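You operate a simulated robot arm through the tools that you are given. There is no shell and no other tool. Be economical: measure what you need, move in short steps, check, and stop when the job is done.

You are at the controls of a simulated two-armed robot. One attempt, no reset.

Task
Measure the open large tube 61 alone, then cap it.
Fine: the tube ends in its hole. Set down upright: what you pick out.

It is judged by the outcome, as a careful person would: the job done as asked, and still so three seconds after it is handed in. It fails if anything else is knocked over, pushed out of place, dropped, spilled or broken. A push-on lid holds only when it is set on centred and level and pressed home; a screw cap is set on level and turned clockwise until tight.

Robot
Two 7-joint arms with two-finger parallel grippers on one trunk, on a base that drives. Base frame: it is fixed to the floor where the robot stands at the start and does not move with it; the origin is under the middle of the robot, x ahead of it, y to its left, z up. Lengths are in m, angles in rad, forces in N, time in s.
The left shoulder is at the start at [0.013, 0.148, 1.564], the right one opposite. With the tool pointing down near the work surface each hand reaches from about 0.1 to 0.5 m from the robot's upright axis, wherever it stands, measured 20 degrees to its own side. Places, roughly: arm lock lever [0.6, 0.2, 1]; depth switch [0.5, -0.1, 0.9]; dwell switch [0.6, -0.1, 0.9]; fuse holder [0.7, -0.1, 0.9]; hole dial [0.6, 0, 0.9]; rack dial [0.5, 0, 0.9]; run dial [0.7, 0, 0.9]; sampler bench [1.1, -0.1, 0.9]; sampler power switch [0.5, -0.1, 0.9]. Payload 1.57 kg a hand.
The TCP of each hand is the grasp point between the finger pads, 0.03 m short of the fingertips. In the tool frame z runs along the fingers and y along their closing line. The gripper opens to 0.08 m. The fingers are 0.017 m wide and 0.012 m thick; the gripper's body (0.04 by 0.082 m) begins 0.08 m behind the TCP.
Orientation is told as [roll, pitch, yaw] about the base's x, y, z axes, in that order, counted from this pose: with the fingers straight down and closing along the base's y, the tool's x points along the base's -x, its y along +y and its z along -z.

Tools
- The arms move only by the tool step_arm. It takes "left_targets", "right_targets" or both (then of equal length, played together; a hand with none holds still); each is a list of rows, each a list of 7 numbers: the closure, from 0 (fully open) to 1 (shut), then the shift along the tool's x, y, z in m, then the turn, a rotation vector about the tool's x, y, z in rad. In form: [[claw, x, y, z, ax, ay, az], ...]. A call has 1 to 12 rows; each row is the pose to reach, as a shift and turn from the pose commanded when the call began, along the tool's axes at that moment. Each row takes 0.2 s and may step no farther than 0.05 m and 0.15 rad from the row before; otherwise, or with a gripper value out of range, the whole call is refused. A pose out of reach is approached as far as the arm can. The call stops where the force on the tool passes 40 N (or 10 N more than at its start, if that is more) or the arm is blocked; 0.2 s more then pass. Each finger travels about 0.045 m/s and halts on what it meets, pressing with about 43 N; the grip force reading is that of the motor and also rises with nothing between the fingers. The clock runs only during rows and for 0.2 s after the last one: add rows that repeat a pose to give the fingers time. The reply holds the time, the measured pose of the TCP, the force on the tool along the base axes, the opening and the grip force, in the units named above and with some noise, with the torque about the TCP (base axes, N m) and any sound that the robot's microphone picked up.
- Cameras (640 x 400 px; columns grow to the right, rows downward): "scene" is now at [0.1817, 0.0142, 1.4524]; the picture's right is [-0.02, -1.00, -0.07], its down [-0.40, 0.07, -0.91] and it looks along [0.92, 0.01, -0.40] (base axes); focal length 214 px, centre (320, 200). "left" rides on the left gripper at [0.072, 0.007, -0.122] in its tool frame; the picture's right is [-0.09, 1.00, 0.00], its down [-0.84, -0.08, -0.54] and it looks along [-0.54, -0.05, 0.84] (tool axes); focal length 238 px, centre (320, 200). "right" rides on the right gripper at [0.072, -0.007, -0.122] in its tool frame; the picture's right is [0.09, 1.00, 0.00], its down [-0.84, 0.08, -0.54] and it looks along [-0.54, 0.05, 0.84] (tool axes); focal length 238 px, centre (320, 200). There is no depth. A picture from a camera that has moved, and an enlarged one, comes with that camera's place and axes in the base frame and with its lens.
- snapshot(camera): a new picture of that camera. It takes no simulated time.
- lift_body(by): slides the trunk up (or, below 0, down) by that many m; the arms and the scene camera ride with it, the base frame stays. It gives what a move gives, with no picture.
- roll_base(legs): drives the robot by 1 to 6 legs, each [ahead, left, turn to the left] in m, m and rad, along the robot's own axes; the way and the turn of a leg run together, so that a leg with both is an arc; at most 1.5 m and 3.142 rad a leg. The arms and the cameras ride along, it lands a little off, and it stops where it bumps. It gives what a move gives.
- aim_head(pan, tilt): turns the head with the scene camera to pan (to the left, within 1.047 rad either way) and tilt (down, from -0.506 to 1.204), counted from straight ahead of the robot. It gives what a move gives.
- close_up(camera, box): a new picture of the part [left, top, right, bottom] of that camera's present view, enlarged. It takes no simulated time.
- close_job(): hands the job in; it is judged then, once.

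Go step by step. Nothing tells you exact positions but the pictures and the camera data: compare them with the known pose of the tool, close in by small moves and look again before you grip or let go. The budget is 120 turns and 108 pictures, counting those below and the enlarged ones. Unless the task says otherwise, let go and move clear before handing in, and close with one line.

The tools are called after "Emit:" as a command line: name --argument value ..., lists and objects as JSON in quotes. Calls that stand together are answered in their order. step_arm: Moves the arms, as the interface text tells. Its arguments: {"type":"object","properties":{"left_targets":{"type":"array","items":{"type":"array","items":{"type":"number"}}},"right_targets":{"type":"array","items":{"type":"array","items":{"type":"number"}}}},"required":[]} The other tools are called the same way: lift_body (by) slides the trunk up or down; roll_base (legs) drives the base; aim_head (pan, tilt) turns the head that bears the scene camera; snapshot (camera) takes a picture; close_up (camera, box) takes an enlarged picture of a part of a camera's view; close_job () hands the job in.

At the start:

```text
clock: 0.0
left_eef_pos: [0.3392, 0.2363, 1.3876]
left_orientation: [0.084, 0.636, 0.057]
left_ft_force: [-1.1, 0.3, 0.4]
left_torque: [-0.01, -0.02, 0.01]
left_finger_gap: 0.0798
left_finger_force: 0.0
right_eef_pos: [0.3448, -0.1314, 1.3698]
right_orientation: [0.085, 0.612, 0.04]
right_ft_force: [0.3, -0.2, 0.8]
right_torque: [-0.01, -0.02, 0.03]
right_finger_gap: 0.08
right_finger_force: 0.1
trunk travel left (down, up): [-0.675, 0.565]
robot x, y, heading: [0.0025, -0.0157, -0.003]
head pan, tilt: [-0.017, 0.384]
```

scene: 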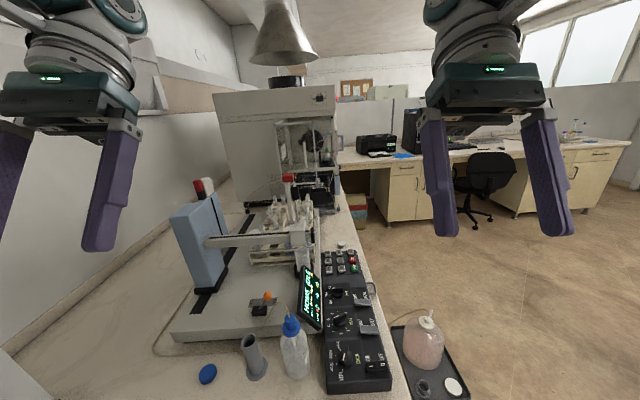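
right: 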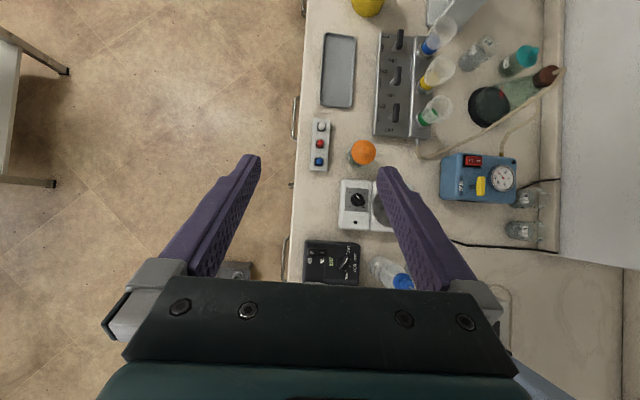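
left: 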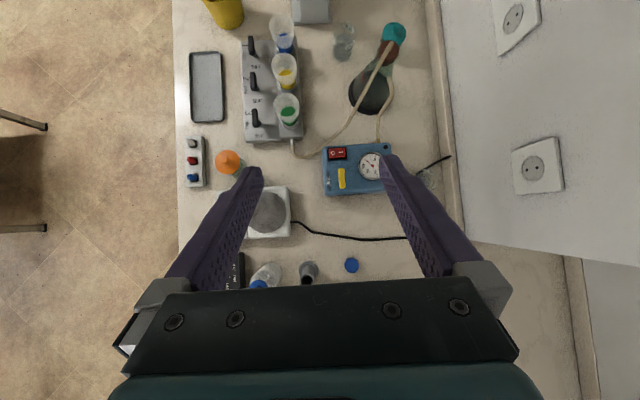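

I see an autosampler with its control box ahead, with a blue cap, an open tube and a blue-topped bottle nearby. I will look closer at the panel and at the rack.

Emit:
close_up --camera "scene" --box '[220, 160, 380, 260]'

Emit:
close_up --camera "scene" --box '[180, 240, 420, 390]'

Emit:
aim_head --pan 0 --tilt 0.9

Emit:
snapshot --camera "scene"

```text
4.00 times, centred on (300, 210) of scene
camera zoom: at [0.1817, 0.0142, 1.4524], right [-0.02, -1.0, -0.07], down [-0.4, 0.07, -0.91], along [0.92, 0.01, -0.4], focal length 858 px, centre (400, 160)
```

zoom: 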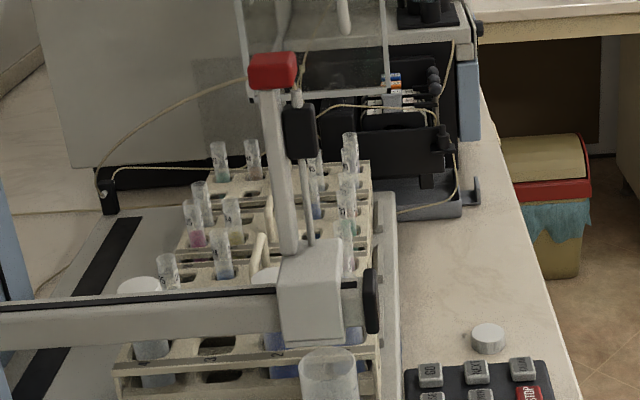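

```text
2.67 times, centred on (300, 315) of scene
camera zoom: at [0.1817, 0.0142, 1.4524], right [-0.02, -1.0, -0.07], down [-0.4, 0.07, -0.91], along [0.92, 0.01, -0.4], focal length 572 px, centre (373, -107)
```

zoom: 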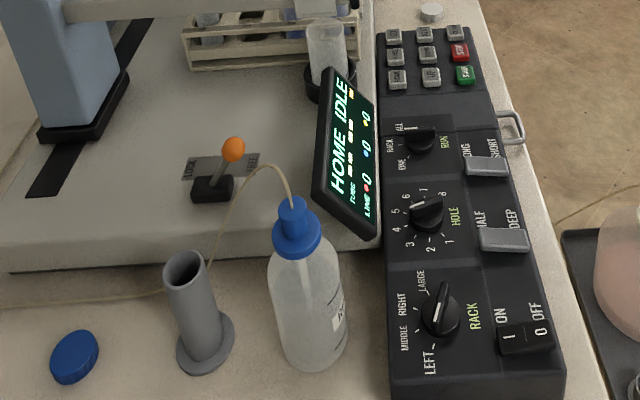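

```text
clock: 0.9
left_eef_pos: [0.3369, 0.2374, 1.3833]
left_orientation: [0.089, 0.643, 0.057]
left_ft_force: [-0.7, 0.5, -0.5]
left_torque: [0.01, -0.01, -0.01]
left_finger_gap: 0.0802
left_finger_force: 0.2
right_eef_pos: [0.3419, -0.1304, 1.3648]
right_orientation: [0.089, 0.621, 0.045]
right_ft_force: [0.1, 0.3, -0.5]
right_torque: [-0.01, 0.0, -0.04]
right_finger_gap: 0.0799
right_finger_force: 0.1
trunk travel left (down, up): [-0.675, 0.565]
robot x, y, heading: [0.0036, -0.0153, -0.003]
head pan, tilt: [0.0, 0.901]
```

```text
102 pictures are left
camera scene: at [0.1612, 0.0201, 1.4051], right [0.0, -1.0, -0.07], down [-0.8, 0.05, -0.59], along [0.59, 0.06, -0.8], focal length 214 px, centre (320, 200)
```

scene: 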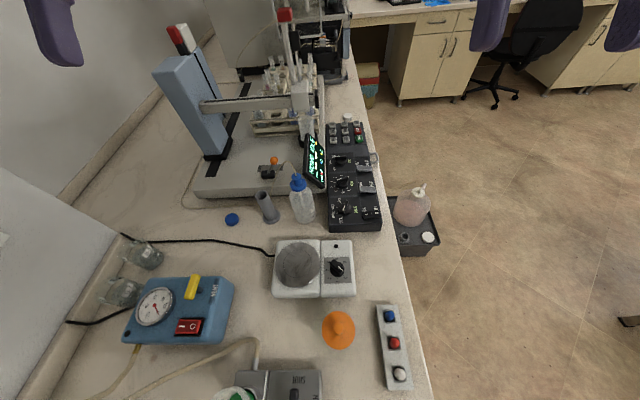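

The panel has rack, hole and run dials, dwell/depth/power switches and a keypad with START. I want to see what is beneath me and get a closer look at the tubes.

Emit:
close_up --camera "scene" --box '[240, 40, 400, 140]'

Emit:
close_up --camera "scene" --box '[300, 110, 400, 240]'

Emit:
aim_head --pan 0 --tilt 1.2

Emit:
snapshot --camera "scene"

```text
4.00 times, centred on (320, 90) of scene
camera zoom: at [0.1612, 0.0201, 1.4051], right [0.0, -1.0, -0.07], down [-0.8, 0.05, -0.59], along [0.59, 0.06, -0.8], focal length 858 px, centre (320, 640)
```

zoom: 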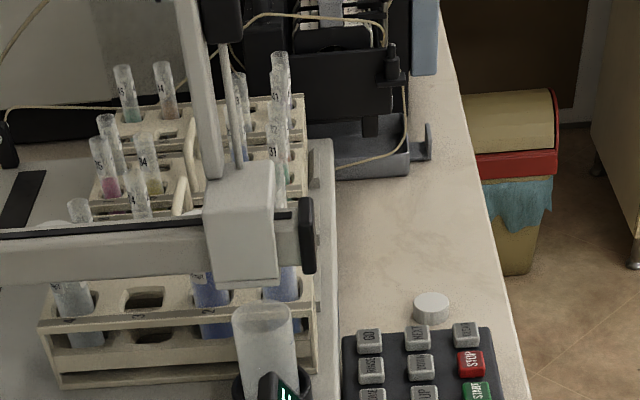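

```text
3.08 times, centred on (350, 175) of scene
camera zoom: at [0.1612, 0.0201, 1.4051], right [0.0, -1.0, -0.07], down [-0.8, 0.05, -0.59], along [0.59, 0.06, -0.8], focal length 660 px, centre (228, 277)
```

zoom: 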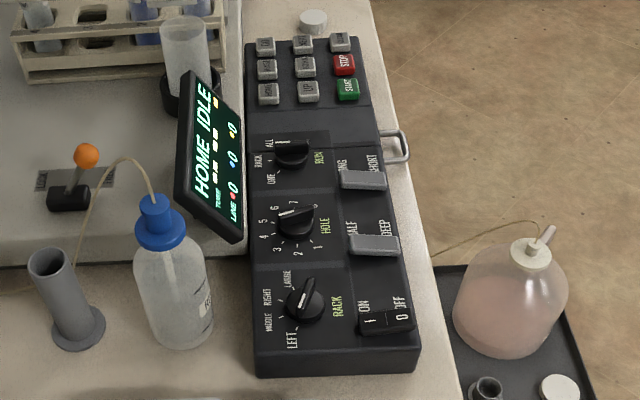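

```text
clock: 1.7
left_eef_pos: [0.3353, 0.2378, 1.3847]
left_orientation: [0.089, 0.645, 0.058]
left_ft_force: [0.0, 0.4, 0.6]
left_torque: [0.01, 0.01, 0.0]
left_finger_gap: 0.0799
left_finger_force: 0.1
right_eef_pos: [0.3412, -0.129, 1.3653]
right_orientation: [0.09, 0.62, 0.04]
right_ft_force: [-0.3, 0.5, 0.6]
right_torque: [0.02, 0.02, -0.03]
right_finger_gap: 0.0803
right_finger_force: 0.0
trunk travel left (down, up): [-0.675, 0.565]
robot x, y, heading: [0.0045, -0.0148, -0.004]
head pan, tilt: [0.0, 1.201]
```

```text
99 pictures are left
camera scene: at [0.1411, 0.0217, 1.3869], right [0.0, -1.0, -0.07], down [-0.94, 0.03, -0.33], along [0.33, 0.07, -0.94], focal length 214 px, centre (320, 200)
```

scene: 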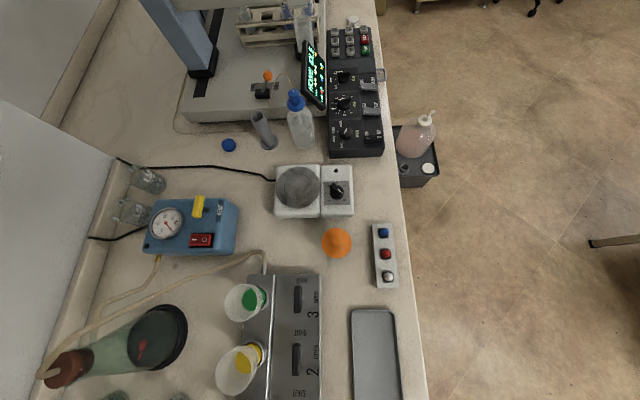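

The bench extends beneath me without any visible base, so I can drive along above it. I'll raise the trunk for clearance, then drive ahead to look into the rack.

Emit:
lift_body --by 0.2

Emit:
roll_base --legs '[[0.4, 0, 0]]'

Emit:
aim_head --pan 0 --tilt 1.0

Emit:
snapshot --camera "scene"

Emit:
close_up --camera "scene" --box '[220, 80, 380, 180]'

```text
clock: 4.1
left_eef_pos: [0.3376, 0.2316, 1.3906]
left_orientation: [0.063, 0.639, 0.04]
left_ft_force: [-0.2, -0.1, 0.8]
left_torque: [0.02, -0.02, -0.01]
left_finger_gap: 0.0798
left_finger_force: 0.0
right_eef_pos: [0.3435, -0.1366, 1.3788]
right_orientation: [0.063, 0.614, 0.027]
right_ft_force: [0.0, -0.8, 0.7]
right_torque: [-0.02, 0.02, 0.0]
right_finger_gap: 0.0801
right_finger_force: 0.0
trunk travel left (down, up): [-0.926, 0.314]
robot x, y, heading: [0.0009, -0.009, -0.006]
head pan, tilt: [0.0, 1.201]
stopped: the arm was blocked; the commanded pose is now the measured one
```

```text
clock: 6.6
left_eef_pos: [0.7489, 0.2017, 1.3787]
left_orientation: [-0.002, 0.612, 0.009]
left_ft_force: [-0.9, 0.2, 1.3]
left_torque: [-0.01, 0.01, 0.0]
left_finger_gap: 0.0801
left_finger_force: 0.0
right_eef_pos: [0.7553, -0.1659, 1.3864]
right_orientation: [0.0, 0.589, -0.003]
right_ft_force: [0.7, 0.8, 0.8]
right_torque: [0.01, 0.02, 0.0]
right_finger_gap: 0.0799
right_finger_force: 0.2
trunk travel left (down, up): [-0.926, 0.314]
robot x, y, heading: [0.3988, -0.0117, 0.002]
head pan, tilt: [0.0, 1.201]
```

```text
clock: 7.3
left_eef_pos: [0.749, 0.2021, 1.378]
left_orientation: [-0.002, 0.611, 0.009]
left_ft_force: [0.3, 0.5, 0.7]
left_torque: [0.01, 0.02, -0.03]
left_finger_gap: 0.08
left_finger_force: 0.1
right_eef_pos: [0.7559, -0.1658, 1.3852]
right_orientation: [-0.001, 0.588, -0.002]
right_ft_force: [-0.2, -0.4, -0.3]
right_torque: [-0.01, 0.04, -0.03]
right_finger_gap: 0.0799
right_finger_force: 0.0
trunk travel left (down, up): [-0.926, 0.314]
robot x, y, heading: [0.4006, -0.013, -0.003]
head pan, tilt: [0.0, 1.0]
```

```text
98 pictures are left
camera scene: at [0.5673, -0.0144, 1.4021], right [0.0, -1.0, 0.0], down [-0.84, 0.0, -0.54], along [0.54, 0.0, -0.84], focal length 214 px, centre (320, 200)
```

scene: 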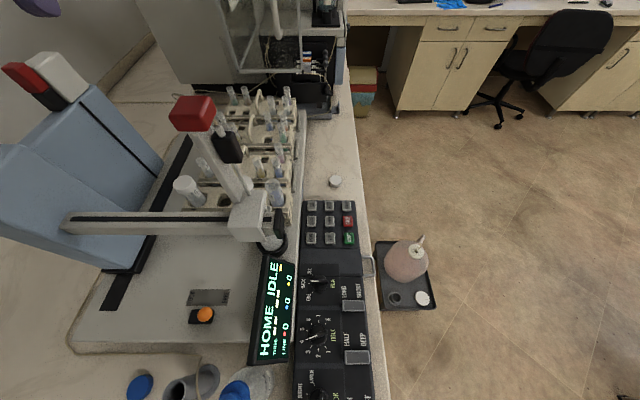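

```text
4.00 times, centred on (300, 130) of scene
camera zoom: at [0.5673, -0.0144, 1.4021], right [0.0, -1.0, 0.0], down [-0.84, 0.0, -0.54], along [0.54, 0.0, -0.84], focal length 858 px, centre (400, 480)
```

zoom: 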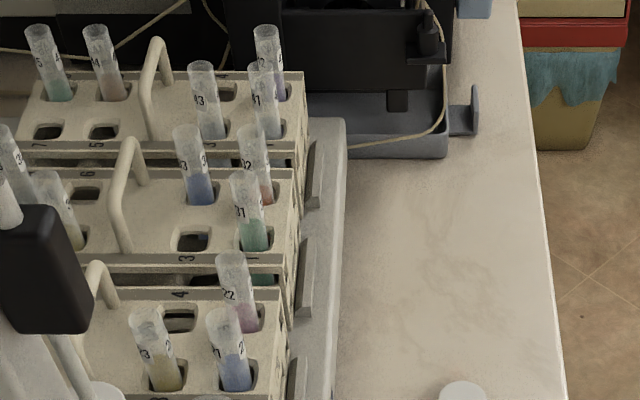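

The base now stands level at x=0.4. The sampler arm hides the large rack, so I'll use the wrist cameras.

Emit:
snapshot --camera "left"

Emit:
snapshot --camera "right"

Emit:
close_up --camera "scene" --box '[150, 150, 310, 270]'

```text
96 pictures are left
camera left: at [0.7594, 0.2086, 1.5185], right [0.07, 1.0, -0.05], down [1.0, -0.07, -0.04], along [-0.04, -0.05, -1.0], focal length 238 px, centre (320, 200)
```

left: 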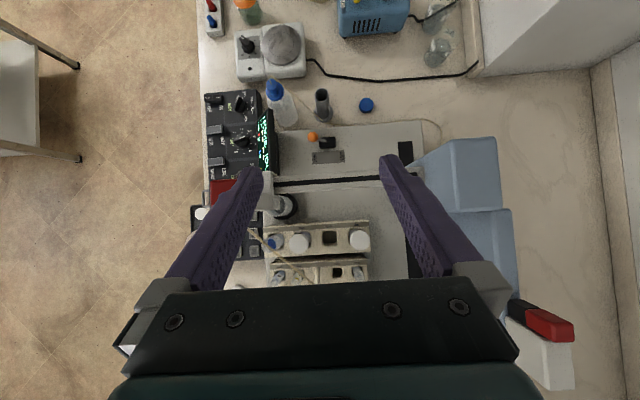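

```text
95 pictures are left
camera right: at [0.7633, -0.1739, 1.5273], right [-0.07, 1.0, 0.05], down [1.0, 0.07, -0.01], along [-0.02, 0.05, -1.0], focal length 238 px, centre (320, 200)
```

right: 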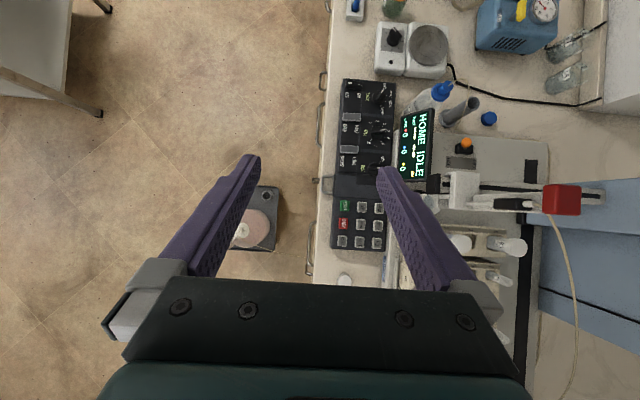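

```text
3.33 times, centred on (230, 210) of scene
camera zoom: at [0.5673, -0.0144, 1.4021], right [0.0, -1.0, 0.0], down [-0.84, 0.0, -0.54], along [0.54, 0.0, -0.84], focal length 715 px, centre (620, 167)
```

zoom: 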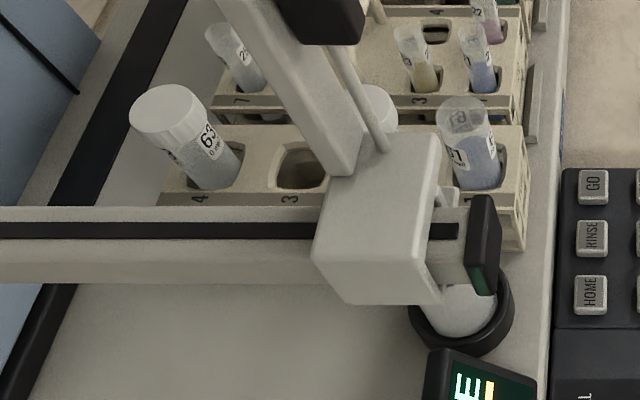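

Tube 61 is open in hole 1 of the large rack; 62 and 63 are capped, and hole 3 is empty. Now I'll look closely at the panel.

Emit:
close_up --camera "scene" --box '[240, 190, 400, 290]'

Emit:
close_up --camera "scene" --box '[240, 290, 416, 400]'

Emit:
close_up --camera "right" --box '[310, 70, 438, 150]'

```text
4.00 times, centred on (320, 240) of scene
camera zoom: at [0.5673, -0.0144, 1.4021], right [0.0, -1.0, 0.0], down [-0.84, 0.0, -0.54], along [0.54, 0.0, -0.84], focal length 858 px, centre (320, 40)
```

zoom: 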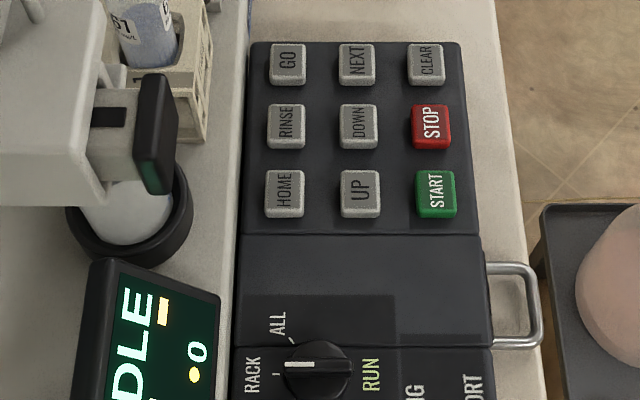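

```text
3.64 times, centred on (328, 345) of scene
camera zoom: at [0.5673, -0.0144, 1.4021], right [0.0, -1.0, 0.0], down [-0.84, 0.0, -0.54], along [0.54, 0.0, -0.84], focal length 780 px, centre (291, -327)
```

zoom: 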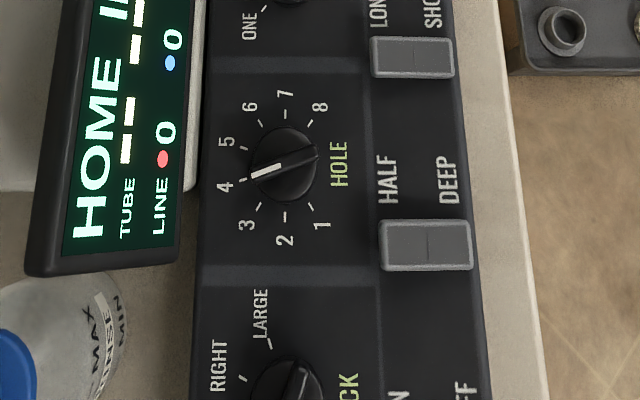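

```text
5.00 times, centred on (374, 110) of right
camera zoom: at [0.7633, -0.1739, 1.5273], right [-0.07, 1.0, 0.05], down [1.0, 0.07, -0.01], along [-0.02, 0.05, -1.0], focal length 1192 px, centre (50, 650)
```

zoom: 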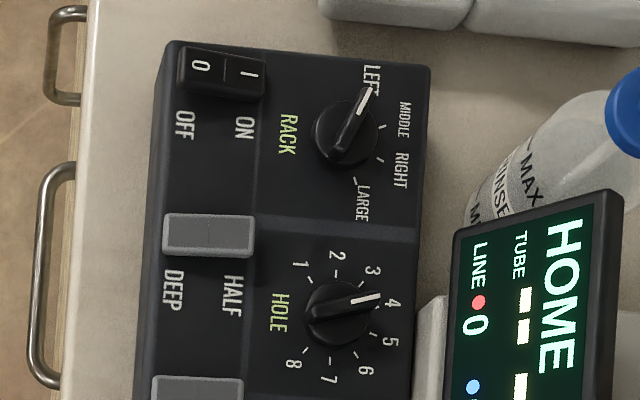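

Settings are now rack LEFT, hole 4 and run RACK; I need LARGE, 1 and ONE. Next I'll check the arm lock lever, the display, the tube level and the rear of the panel.

Emit:
close_up --camera "scene" --box '[160, 270, 260, 340]'

Emit:
close_up --camera "scene" --box '[245, 255, 385, 345]'

Emit:
close_up --camera "scene" --box '[240, 160, 320, 260]'

Emit:
close_up --camera "left" --box '[190, 80, 350, 180]'

```text
5.71 times, centred on (210, 305) of scene
camera zoom: at [0.5673, -0.0144, 1.4021], right [0.0, -1.0, 0.0], down [-0.84, 0.0, -0.54], along [0.54, 0.0, -0.84], focal length 1226 px, centre (949, -400)
```

zoom: 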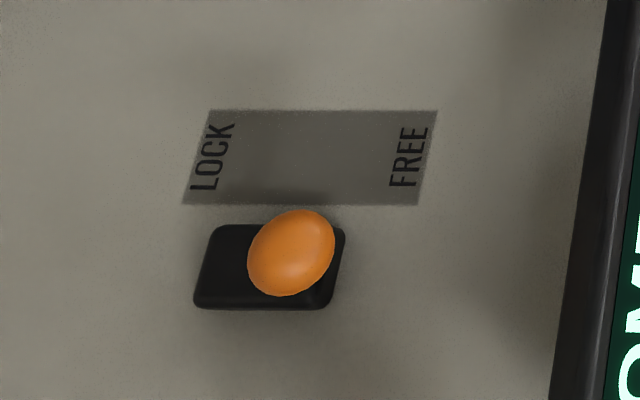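

```text
4.44 times, centred on (315, 300) of scene
camera zoom: at [0.5673, -0.0144, 1.4021], right [0.0, -1.0, 0.0], down [-0.84, 0.0, -0.54], along [0.54, 0.0, -0.84], focal length 953 px, centre (342, -244)
```

zoom: 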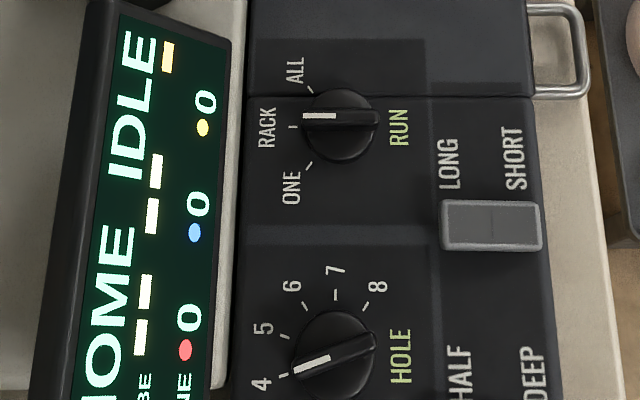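

```text
4.00 times, centred on (280, 210) of scene
camera zoom: at [0.5673, -0.0144, 1.4021], right [0.0, -1.0, 0.0], down [-0.84, 0.0, -0.54], along [0.54, 0.0, -0.84], focal length 858 px, centre (480, 160)
```

zoom: 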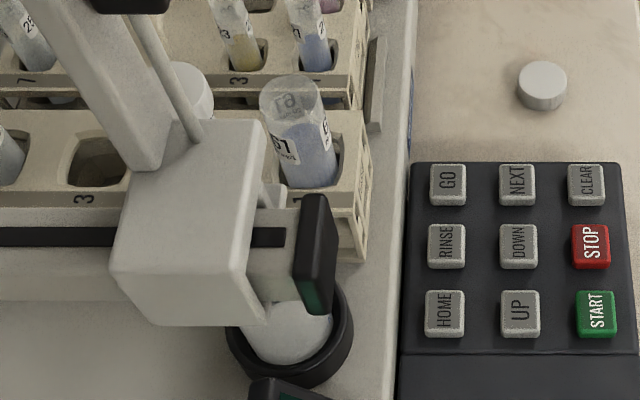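

```text
4.00 times, centred on (270, 130) of left
camera zoom: at [0.7594, 0.2086, 1.5185], right [0.07, 1.0, -0.05], down [1.0, -0.07, -0.04], along [-0.04, -0.05, -1.0], focal length 953 px, centre (520, 480)
```

zoom: 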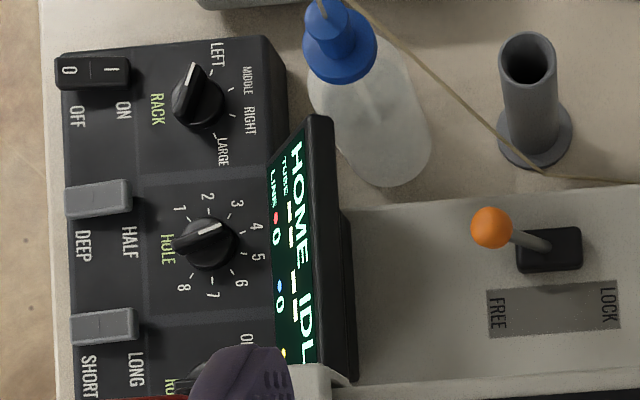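

Lever is toward FREE, display lit, tube 61 is in LARGE hole 1. I estimate the dials at z≈0.93: rack (0.482,-0.013), hole (0.571,-0.010), run (0.663,-0.013). I'll back up so the right hand reaches them, and point it straight down.

Emit:
roll_base --legs '[[-0.14, 0.1, 0]]'

Emit:
step_arm --right_targets '[[0, 0, 0, 0, 0, -0.147, 0], [0, 0, 0, 0, 0, -0.294, 0], [0, 0, 0, 0, 0, -0.441, 0], [0, 0, 0, 0, 0, -0.588, 0]]'

Emit:
snapshot --camera "right"

```text
clock: 8.8
left_eef_pos: [0.6075, 0.3024, 1.3779]
left_orientation: [-0.001, 0.613, 0.007]
left_ft_force: [-0.1, -0.2, 0.2]
left_torque: [0.0, 0.02, 0.01]
left_finger_gap: 0.0799
left_finger_force: 0.1
right_eef_pos: [0.6129, -0.0649, 1.3858]
right_orientation: [0.0, 0.588, -0.005]
right_ft_force: [-0.1, -0.1, 1.1]
right_torque: [-0.02, 0.03, -0.01]
right_finger_gap: 0.08
right_finger_force: 0.1
trunk travel left (down, up): [-0.926, 0.314]
robot x, y, heading: [0.2539, 0.0892, -0.0]
head pan, tilt: [0.0, 1.0]
```

```text
clock: 9.8
left_eef_pos: [0.6074, 0.3033, 1.3776]
left_orientation: [-0.002, 0.612, 0.007]
left_ft_force: [-0.3, 0.0, 0.7]
left_torque: [-0.02, 0.01, -0.01]
left_finger_gap: 0.0797
left_finger_force: 0.2
right_eef_pos: [0.6149, -0.0646, 1.3853]
right_orientation: [0.002, -0.004, -0.007]
right_ft_force: [0.2, 0.0, 0.0]
right_torque: [-0.04, -0.01, 0.01]
right_finger_gap: 0.08
right_finger_force: 0.0
trunk travel left (down, up): [-0.926, 0.314]
robot x, y, heading: [0.2521, 0.0853, 0.0]
head pan, tilt: [0.0, 1.0]
```

```text
86 pictures are left
camera right: at [0.5421, -0.0719, 1.508], right [-0.08, 1.0, 0.0], down [0.84, 0.07, 0.55], along [0.54, 0.05, -0.84], focal length 238 px, centre (320, 200)
```

right: 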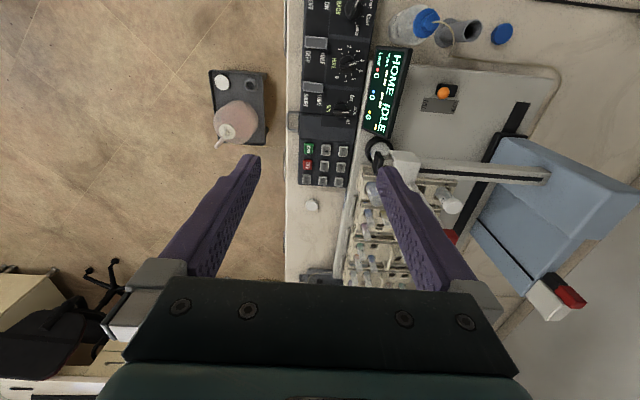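

Hand points down. I'll move above the rack dial, with the yaw set so the fingers straddle its ridge, and look.

Emit:
step_arm --right_targets '[[0.3, 0.045, 0.017, 0.01, 0, 0, 0.1], [0.3, 0.09, 0.035, 0.02, 0, 0, 0.2], [0.3, 0.133, 0.052, 0.03, 0, 0, 0.3], [0.3, 0.133, 0.052, 0.08, 0, 0, 0.42], [0.3, 0.133, 0.052, 0.13, 0, 0, 0.42], [0.3, 0.133, 0.052, 0.18, 0, 0, 0.42], [0.3, 0.133, 0.052, 0.23, 0, 0, 0.42], [0.3, 0.133, 0.052, 0.28, 0, 0, 0.42], [0.3, 0.133, 0.052, 0.32, 0, 0, 0.42]]'

Emit:
snapshot --camera "right"

Emit:
snapshot --camera "scene"

```text
clock: 10.8
left_eef_pos: [0.6068, 0.3023, 1.3784]
left_orientation: [0.001, 0.614, 0.008]
left_ft_force: [-0.4, 0.4, 0.2]
left_torque: [-0.01, -0.01, 0.0]
left_finger_gap: 0.08
left_finger_force: 0.0
right_eef_pos: [0.4774, -0.0158, 1.3341]
right_orientation: [-0.01, 0.001, -0.325]
right_ft_force: [-1.9, -6.2, -0.9]
right_torque: [0.8, -0.5, 0.68]
right_finger_gap: 0.056
right_finger_force: 0.1
trunk travel left (down, up): [-0.926, 0.314]
robot x, y, heading: [0.2594, 0.0912, 0.004]
head pan, tilt: [0.0, 1.0]
stopped in row 4 (right hand): the force on the tool passed its limit at 116 N (the readings are from after the stop); the commanded pose is now the measured one
```

```text
85 pictures are left
camera right: at [0.4084, 0.0018, 1.4563], right [0.23, 0.97, -0.01], down [0.82, -0.19, 0.54], along [0.52, -0.13, -0.84], focal length 238 px, centre (320, 200)
```

right: 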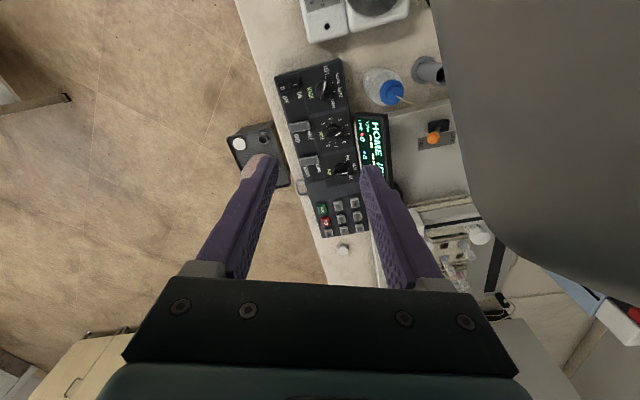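

```text
84 pictures are left
camera scene: at [0.4258, 0.0879, 1.4022], right [0.01, -1.0, 0.0], down [-0.84, -0.01, -0.54], along [0.54, 0.0, -0.84], focal length 214 px, centre (320, 200)
```

scene: 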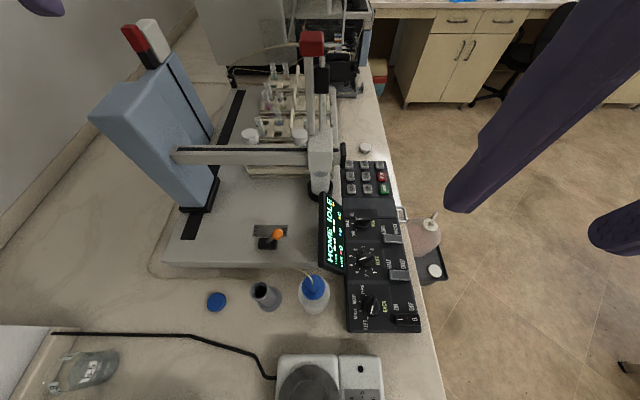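

The hand touched the robot's own head. I'll move it out and away, descend, then come back in lower down.

Emit:
step_arm --right_targets '[[0.3, -0.04, -0.015, 0.0, 0, 0, 0], [0.3, -0.08, -0.03, 0.01, 0, 0, 0], [0.3, -0.12, -0.044, 0.03, 0, 0, 0], [0.3, -0.12, -0.044, 0.08, 0, 0, 0], [0.3, -0.12, -0.044, 0.13, 0, 0, 0], [0.3, -0.12, -0.044, 0.18, 0, 0, 0], [0.3, -0.12, -0.044, 0.23, 0, 0, 0], [0.3, -0.12, -0.044, 0.26, 0, 0, 0]]'

Emit:
snapshot --camera "right"

```text
clock: 12.6
left_eef_pos: [0.6073, 0.3035, 1.3785]
left_orientation: [-0.001, 0.611, 0.007]
left_ft_force: [-0.9, 0.2, 0.2]
left_torque: [0.0, 0.01, -0.02]
left_finger_gap: 0.08
left_finger_force: 0.1
right_eef_pos: [0.5781, -0.0979, 1.0749]
right_orientation: [-0.008, 0.0, -0.326]
right_ft_force: [0.8, 0.4, -1.0]
right_torque: [0.03, 0.01, -0.02]
right_finger_gap: 0.056
right_finger_force: 0.1
trunk travel left (down, up): [-0.926, 0.314]
robot x, y, heading: [0.2587, 0.0873, 0.004]
head pan, tilt: [0.0, 1.0]
```

```text
83 pictures are left
camera right: at [0.5089, -0.0803, 1.1972], right [0.23, 0.97, -0.01], down [0.82, -0.19, 0.54], along [0.53, -0.13, -0.84], focal length 238 px, centre (320, 200)
```

right: 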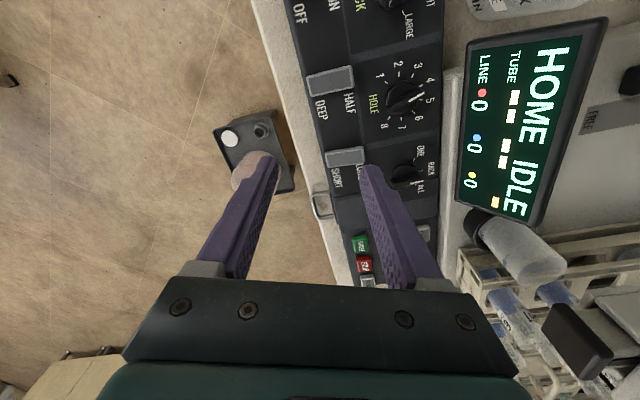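

I can now see the hole dial well; it sits at about (0.571,-0.008). I'll move over it and turn to straddle its ridge.

Emit:
step_arm --right_targets '[[0.3, 0.01, 0.025, 0, 0, 0, 0.14], [0.3, 0.02, 0.055, 0, 0, 0, 0.28], [0.3, 0.035, 0.082, 0, 0, 0, 0.42], [0.3, 0.035, 0.082, 0, 0, 0, 0.56], [0.3, 0.035, 0.082, 0.0, 0, 0, 0.7], [0.3, 0.035, 0.082, 0.01, 0, 0, 0.84], [0.3, 0.035, 0.082, 0.03, 0, 0, 0.93]]'

Emit:
close_up --camera "right" --box '[220, 70, 420, 230]'

```text
clock: 14.2
left_eef_pos: [0.6081, 0.3032, 1.3781]
left_orientation: [0.0, 0.614, 0.007]
left_ft_force: [-0.4, 0.8, -0.3]
left_torque: [0.02, 0.0, -0.01]
left_finger_gap: 0.0801
left_finger_force: 0.0
right_eef_pos: [0.5699, -0.0081, 1.0448]
right_orientation: [-0.005, -0.007, -1.258]
right_ft_force: [0.3, 0.1, 0.8]
right_torque: [0.02, 0.01, 0.01]
right_finger_gap: 0.056
right_finger_force: 0.1
trunk travel left (down, up): [-0.926, 0.314]
robot x, y, heading: [0.2575, 0.0912, 0.001]
head pan, tilt: [0.0, 1.0]
```

```text
2.50 times, centred on (320, 150) of right
camera zoom: at [0.5419, 0.0586, 1.1666], right [0.92, 0.39, -0.01], down [0.33, -0.77, 0.55], along [0.21, -0.51, -0.84], focal length 596 px, centre (320, 325)
```

zoom: 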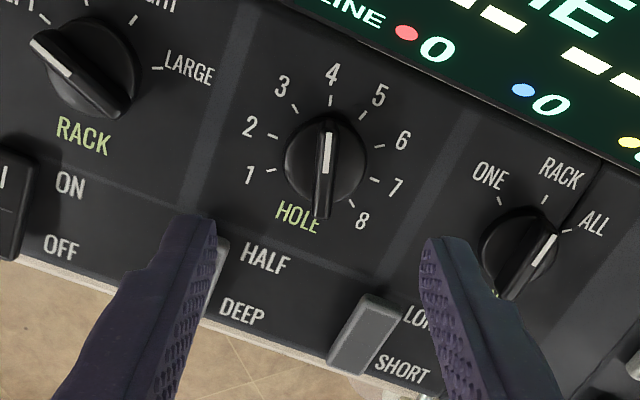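

The hole dial points at 4 and sits centred between the fingers, its ridge parallel to the pads. I'll descend toward it.

Emit:
step_arm --right_targets '[[0.5, -0.003, 0.0015, 0.03, 0, 0, 0], [0.6, -0.003, 0.0015, 0.06, 0, 0, 0], [0.6, -0.003, 0.0015, 0.07, 0, 0, 0]]'

Emit:
close_up --camera "right" --box '[220, 70, 420, 230]'

```text
clock: 14.9
left_eef_pos: [0.6092, 0.3025, 1.3781]
left_orientation: [-0.001, 0.612, 0.008]
left_ft_force: [0.7, 0.1, 0.2]
left_torque: [0.03, -0.02, -0.03]
left_finger_gap: 0.0802
left_finger_force: 0.1
right_eef_pos: [0.5656, -0.0123, 0.9931]
right_orientation: [-0.005, -0.007, -1.256]
right_ft_force: [0.5, 0.3, 0.3]
right_torque: [-0.01, -0.03, -0.03]
right_finger_gap: 0.0319
right_finger_force: 0.1
right hand out of reach, approached as far as the arm can: row 2, 3
trunk travel left (down, up): [-0.926, 0.314]
robot x, y, heading: [0.2584, 0.0863, 0.005]
head pan, tilt: [0.0, 1.0]
```

```text
2.50 times, centred on (320, 150) of right
camera zoom: at [0.5363, 0.0536, 1.1148], right [0.92, 0.4, 0.0], down [0.33, -0.77, 0.55], along [0.21, -0.5, -0.84], focal length 596 px, centre (320, 325)
```

zoom: 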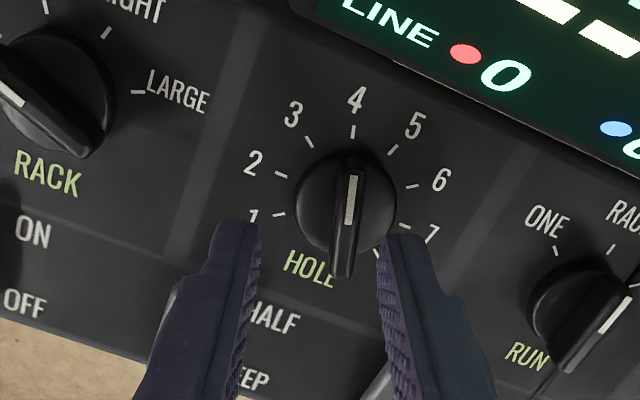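

The arm is at its limit downward. I'll raise the hand, lower the trunk, and then continue.

Emit:
step_arm --right_targets '[[0.5, 0, 0, -0.05, 0, 0, 0], [0.5, 0, 0, -0.1, 0, 0, 0], [0.5, 0, 0, -0.15, 0, 0, 0]]'

Emit:
lift_body --by -0.14

Emit:
snapshot --camera "right"

```text
clock: 15.8
left_eef_pos: [0.6081, 0.3027, 1.379]
left_orientation: [0.0, 0.612, 0.006]
left_ft_force: [-1.1, -0.2, -0.3]
left_torque: [0.01, -0.03, 0.0]
left_finger_gap: 0.0798
left_finger_force: 0.1
right_eef_pos: [0.5596, -0.0116, 1.1411]
right_orientation: [-0.007, -0.008, -1.258]
right_ft_force: [0.6, 0.6, 0.1]
right_torque: [-0.01, 0.0, -0.02]
right_finger_gap: 0.04
right_finger_force: 0.2
trunk travel left (down, up): [-0.926, 0.314]
robot x, y, heading: [0.2589, 0.0901, -0.002]
head pan, tilt: [0.0, 1.0]
```

```text
clock: 17.4
left_eef_pos: [0.607, 0.3032, 1.238]
left_orientation: [-0.003, 0.612, 0.009]
left_ft_force: [0.2, 0.1, -0.2]
left_torque: [-0.04, 0.04, 0.02]
left_finger_gap: 0.08
left_finger_force: 0.0
right_eef_pos: [0.5613, -0.0111, 1.0024]
right_orientation: [-0.006, -0.007, -1.257]
right_ft_force: [0.4, 0.2, -0.3]
right_torque: [-0.01, -0.02, 0.0]
right_finger_gap: 0.0402
right_finger_force: 0.0
trunk travel left (down, up): [-0.786, 0.454]
robot x, y, heading: [0.2586, 0.0892, 0.001]
head pan, tilt: [0.0, 1.0]
```

```text
80 pictures are left
camera right: at [0.5327, 0.0553, 1.1238], right [0.92, 0.4, -0.01], down [0.33, -0.77, 0.55], along [0.21, -0.5, -0.84], focal length 238 px, centre (320, 200)
```

right: 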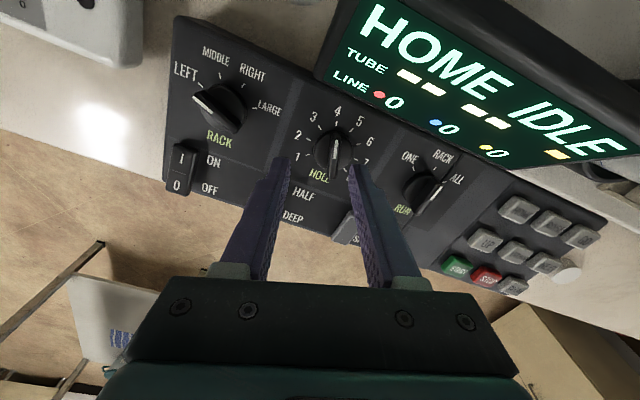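

The reach is restored. I'll centre on the dial and descend.

Emit:
step_arm --right_targets '[[0.55, -0.001, 0.01, 0.0, 0, 0, 0], [0.55, -0.001, 0.01, 0.02, 0, 0, 0], [0.55, -0.001, 0.01, 0.033, 0, 0, 0]]'

Emit:
close_up --camera "right" --box '[220, 70, 420, 230]'

```text
clock: 18.2
left_eef_pos: [0.606, 0.3033, 1.2381]
left_orientation: [-0.003, 0.613, 0.007]
left_ft_force: [-0.3, -0.2, -0.4]
left_torque: [0.01, -0.01, 0.05]
left_finger_gap: 0.0801
left_finger_force: 0.1
right_eef_pos: [0.5712, -0.0085, 0.9679]
right_orientation: [-0.005, -0.006, -1.256]
right_ft_force: [0.6, 0.7, 0.8]
right_torque: [-0.02, 0.0, -0.03]
right_finger_gap: 0.0358
right_finger_force: 0.0
trunk travel left (down, up): [-0.786, 0.454]
robot x, y, heading: [0.2605, 0.085, 0.004]
head pan, tilt: [0.0, 1.0]
```

```text
2.50 times, centred on (320, 150) of right
camera zoom: at [0.5429, 0.0579, 1.0906], right [0.92, 0.4, -0.01], down [0.33, -0.77, 0.55], along [0.21, -0.5, -0.84], focal length 596 px, centre (320, 325)
```

zoom: 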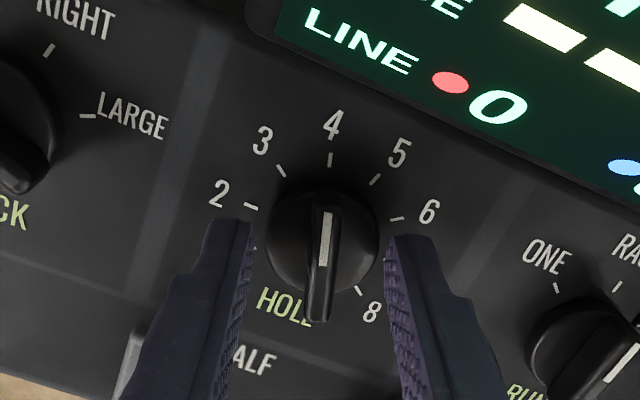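

Centred laterally; I need about 4 mm toward -y and to go down a bit more. Then I'll close on the ridge.

Emit:
step_arm --right_targets '[[0.55, -0.004, -0.001, 0.004, 0, 0, 0], [0.55, -0.004, -0.001, 0.012, 0, 0, 0], [0.8, -0.004, -0.001, 0.012, 0, 0, 0], [0.9, -0.004, -0.001, 0.012, 0, 0, 0], [1, -0.004, -0.001, 0.012, 0, 0, 0], [1, -0.004, -0.001, 0.012, 0, 0, 0]]'

Emit:
close_up --camera "right" --box '[220, 70, 420, 230]'

```text
clock: 19.6
left_eef_pos: [0.6087, 0.3038, 1.2394]
left_orientation: [0.0, 0.612, 0.009]
left_ft_force: [-0.7, 0.0, -0.5]
left_torque: [0.0, 0.0, -0.01]
left_finger_gap: 0.0805
left_finger_force: 0.0
right_eef_pos: [0.5723, -0.0116, 0.9585]
right_orientation: [-0.003, -0.008, -1.258]
right_ft_force: [5.3, 3.3, 9.7]
right_torque: [0.08, -0.27, 0.02]
right_finger_gap: 0.0336
right_finger_force: 41.2
trunk travel left (down, up): [-0.786, 0.454]
robot x, y, heading: [0.2524, 0.0864, -0.002]
head pan, tilt: [0.0, 1.0]
```

```text
2.50 times, centred on (320, 150) of right
camera zoom: at [0.5442, 0.0541, 1.0803], right [0.92, 0.4, 0.0], down [0.33, -0.77, 0.55], along [0.22, -0.5, -0.84], focal length 596 px, centre (320, 325)
```

zoom: 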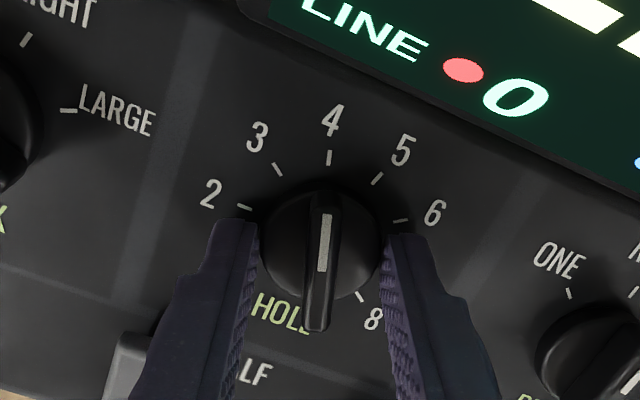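

The pads hold the round knob (33.6 mm). I'll turn counter-clockwise three detents, beginning with a partial turn to check for slip.

Emit:
step_arm --right_targets '[[1, 0, 0, 0, 0, 0, -0.13], [1, 0, 0, 0, 0, 0, -0.26], [1, 0, 0, 0, 0, 0, -0.39], [1, 0, 0, 0, 0, 0, -0.52], [1, 0, 0, 0, 0, 0, -0.66]]'

Emit:
close_up --camera "right" --box '[220, 70, 420, 230]'

```text
clock: 20.8
left_eef_pos: [0.6099, 0.3044, 1.2396]
left_orientation: [0.0, 0.611, 0.008]
left_ft_force: [-1.1, 0.1, 0.3]
left_torque: [-0.01, -0.03, -0.01]
left_finger_gap: 0.0798
left_finger_force: 0.0
right_eef_pos: [0.5736, -0.0117, 0.9571]
right_orientation: [-0.001, -0.005, -0.595]
right_ft_force: [3.8, 8.1, 29.1]
right_torque: [-0.02, -0.59, -0.03]
right_finger_gap: 0.0336
right_finger_force: 41.4
trunk travel left (down, up): [-0.786, 0.454]
robot x, y, heading: [0.2574, 0.0912, 0.002]
head pan, tilt: [0.0, 1.0]
```

```text
2.50 times, centred on (320, 150) of right
camera zoom: at [0.5105, 0.0231, 1.0803], right [0.48, 0.88, 0.0], down [0.74, -0.4, 0.55], along [0.48, -0.26, -0.84], focal length 596 px, centre (320, 325)
```

zoom: 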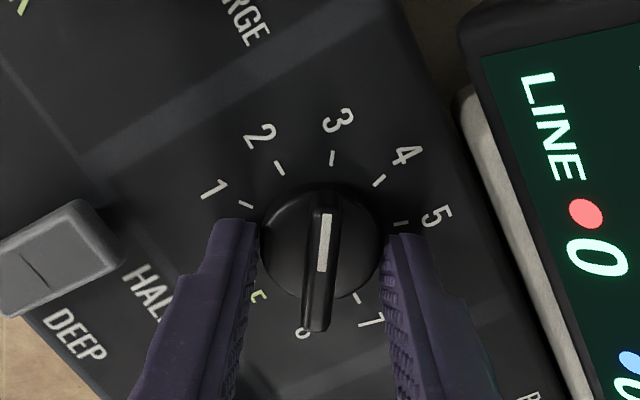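

The dial followed to 3. Two more detents to 1.

Emit:
step_arm --right_targets '[[1, 0, 0, -0.002, 0, 0, -0.13], [1, 0, 0, -0.002, 0, 0, -0.26], [1, 0, 0, -0.002, 0, 0, -0.39], [1, 0, 0, -0.002, 0, 0, -0.52], [1, 0, 0, -0.002, 0, 0, -0.65], [1, 0, 0, -0.002, 0, 0, -0.78], [1, 0, 0, -0.002, 0, 0, -0.91], [1, 0, 0, -0.002, 0, 0, -1.04], [1, 0, 0, -0.002, 0, 0, -1.17], [1, 0, 0, -0.002, 0, 0, -1.31]]'

Emit:
close_up --camera "right" --box '[220, 70, 420, 230]'

```text
clock: 23.0
left_eef_pos: [0.609, 0.3055, 1.2394]
left_orientation: [0.004, 0.614, 0.011]
left_ft_force: [-0.7, -0.1, 1.0]
left_torque: [0.01, -0.02, -0.03]
left_finger_gap: 0.0797
left_finger_force: 0.1
right_eef_pos: [0.5728, -0.009, 0.9592]
right_orientation: [-0.005, -0.003, 0.716]
right_ft_force: [15.6, 16.2, -22.6]
right_torque: [0.73, -0.5, -0.26]
right_finger_gap: 0.0334
right_finger_force: 40.9
trunk travel left (down, up): [-0.786, 0.454]
robot x, y, heading: [0.2536, 0.091, -0.0]
head pan, tilt: [0.0, 1.0]
```

```text
2.50 times, centred on (320, 150) of right
camera zoom: at [0.5227, -0.0621, 1.0812], right [-0.72, 0.69, 0.0], down [0.58, 0.61, 0.54], along [0.38, 0.39, -0.84], focal length 596 px, centre (320, 325)
```

zoom: 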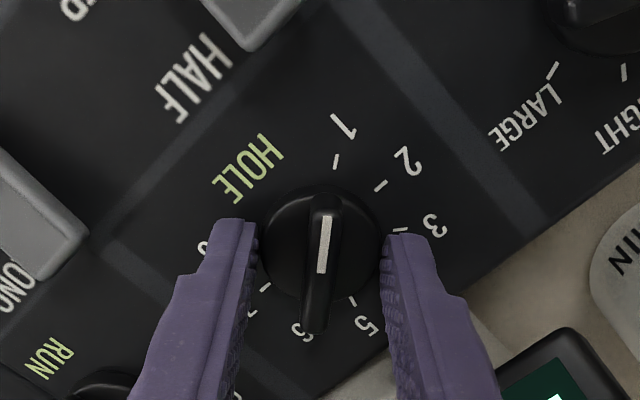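

Hole dial reads 1. I'll release, rise, and go over to the run dial.

Emit:
step_arm --right_targets '[[0.4, 0, 0, 0, 0, 0, 0], [0.4, 0, 0, -0.005, 0, 0, 0], [0.4, 0, 0, -0.04, 0, 0, 0], [0.4, -0.022, -0.021, -0.05, 0, 0, 0.14], [0.4, -0.044, -0.042, -0.05, 0, 0, 0.28], [0.4, -0.066, -0.062, -0.05, 0, 0, 0.42], [0.4, -0.066, -0.062, -0.05, 0, 0, 0.56], [0.4, -0.066, -0.062, -0.05, 0, 0, 0.7]]'

Emit:
close_up --camera "right" --box '[220, 70, 420, 230]'

```text
clock: 24.8
left_eef_pos: [0.6064, 0.3036, 1.2384]
left_orientation: [-0.003, 0.611, 0.008]
left_ft_force: [0.1, -0.1, -0.9]
left_torque: [0.0, -0.03, -0.01]
left_finger_gap: 0.0798
left_finger_force: 0.0
right_eef_pos: [0.6616, -0.0162, 1.0085]
right_orientation: [-0.005, 0.003, 0.013]
right_ft_force: [1.0, -1.3, -0.2]
right_torque: [-0.01, -0.04, -0.01]
right_finger_gap: 0.0482
right_finger_force: 0.0
trunk travel left (down, up): [-0.786, 0.454]
robot x, y, heading: [0.2599, 0.0886, 0.004]
head pan, tilt: [0.0, 1.0]
```

```text
2.50 times, centred on (320, 150) of right
camera zoom: at [0.5904, -0.0243, 1.1309], right [-0.1, 0.99, -0.01], down [0.84, 0.09, 0.54], along [0.54, 0.05, -0.84], focal length 596 px, centre (320, 325)
```

zoom: 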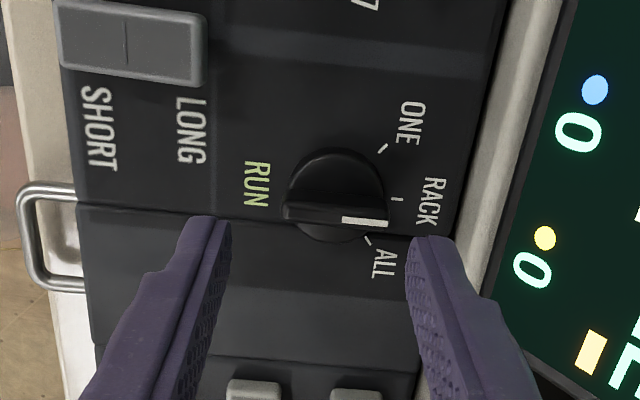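

The run dial points to RACK; ONE is one detent counter-clockwise. I'll centre, descend, grip and turn.

Emit:
step_arm --right_targets '[[0.4, -0.004, 0.0035, 0.03, 0, 0, 0], [0.4, -0.004, 0.0035, 0.05, 0, 0, 0], [0.7, -0.004, 0.0035, 0.05, 0, 0, 0], [1, -0.004, 0.0035, 0.05, 0, 0, 0], [1, -0.004, 0.0035, 0.05, 0, 0, 0], [1, -0.004, 0.0035, 0.05, 0, 0, 0]]'

Emit:
close_up --camera "right" --box '[220, 70, 420, 230]'

```text
clock: 26.2
left_eef_pos: [0.6074, 0.3035, 1.2384]
left_orientation: [0.001, 0.612, 0.011]
left_ft_force: [-0.1, -0.1, 0.6]
left_torque: [-0.03, 0.01, 0.0]
left_finger_gap: 0.08
left_finger_force: 0.0
right_eef_pos: [0.6596, -0.0128, 0.9612]
right_orientation: [-0.002, 0.001, 0.014]
right_ft_force: [-4.3, 14.1, 7.5]
right_torque: [0.76, -0.78, 0.03]
right_finger_gap: 0.036
right_finger_force: 38.9
right hand out of reach, approached as far as the arm can: row 2, 3, 4, 5, 6
trunk travel left (down, up): [-0.786, 0.454]
robot x, y, heading: [0.2606, 0.0872, 0.001]
head pan, tilt: [0.0, 1.0]
```

```text
2.50 times, centred on (320, 150) of right
camera zoom: at [0.5889, -0.0205, 1.0843], right [-0.11, 0.99, 0.0], down [0.84, 0.09, 0.54], along [0.54, 0.06, -0.84], focal length 596 px, centre (320, 325)
```

zoom: 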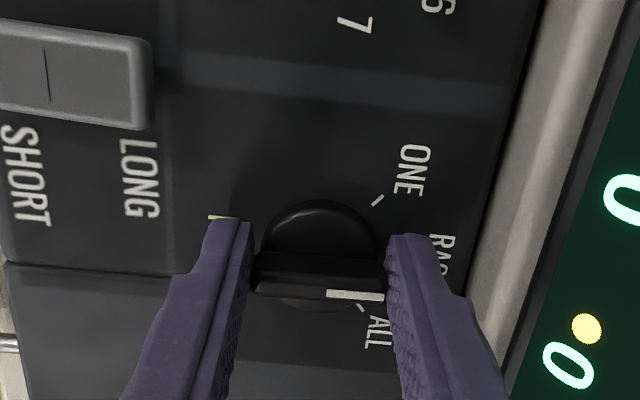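

Reach falls short here by some millimetres. I'll release, rise, drive 0.1 m ahead and come back to the dial.

Emit:
step_arm --right_targets '[[0.4, 0, 0, 0, 0, 0, 0], [0.4, 0, 0, 0, 0, 0, 0], [0.4, 0, 0, -0.04, 0, 0, 0], [0.4, 0.03, 0, -0.08, 0, 0, 0], [0.4, 0.07, 0, -0.09, 0, 0, 0], [0.4, 0.1, 0, -0.09, 0, 0, 0]]'

Emit:
roll_base --legs '[[0.1, 0, 0]]'

Emit:
close_up --camera "right" --box '[220, 70, 420, 230]'

```text
clock: 27.6
left_eef_pos: [0.6067, 0.3041, 1.2385]
left_orientation: [0.0, 0.612, 0.006]
left_ft_force: [-0.5, 0.6, 0.8]
left_torque: [0.01, 0.01, 0.01]
left_finger_gap: 0.08
left_finger_force: 0.1
right_eef_pos: [0.5577, -0.0196, 1.0515]
right_orientation: [-0.008, 0.006, 0.011]
right_ft_force: [-0.1, 0.7, 0.0]
right_torque: [0.02, 0.06, -0.01]
right_finger_gap: 0.0479
right_finger_force: 0.1
trunk travel left (down, up): [-0.786, 0.454]
robot x, y, heading: [0.2583, 0.0911, 0.0]
head pan, tilt: [0.0, 1.0]
```

```text
clock: 28.8
left_eef_pos: [0.709, 0.3016, 1.2384]
left_orientation: [-0.002, 0.612, 0.004]
left_ft_force: [0.4, -0.9, -0.9]
left_torque: [0.01, 0.04, -0.02]
left_finger_gap: 0.08
left_finger_force: 0.1
right_eef_pos: [0.6594, -0.0195, 1.0513]
right_orientation: [-0.007, 0.004, 0.012]
right_ft_force: [-0.7, -0.7, 0.5]
right_torque: [0.01, -0.04, 0.02]
right_finger_gap: 0.048
right_finger_force: 0.0
trunk travel left (down, up): [-0.786, 0.454]
robot x, y, heading: [0.3566, 0.0912, -0.004]
head pan, tilt: [0.0, 1.0]
```

```text
2.50 times, centred on (320, 150) of right
camera zoom: at [0.588, -0.0267, 1.1744], right [-0.1, 0.99, -0.01], down [0.84, 0.09, 0.54], along [0.54, 0.05, -0.84], focal length 596 px, centre (320, 325)
```

zoom: 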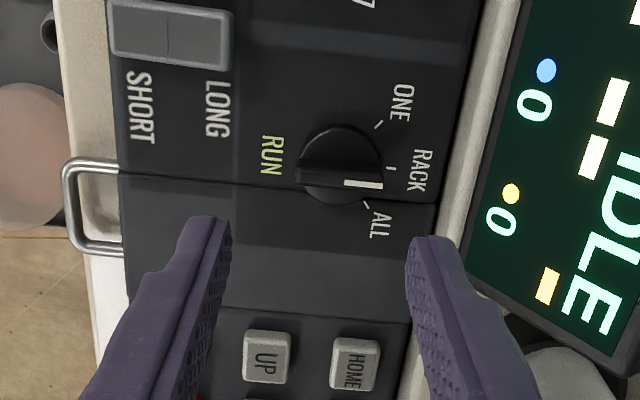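

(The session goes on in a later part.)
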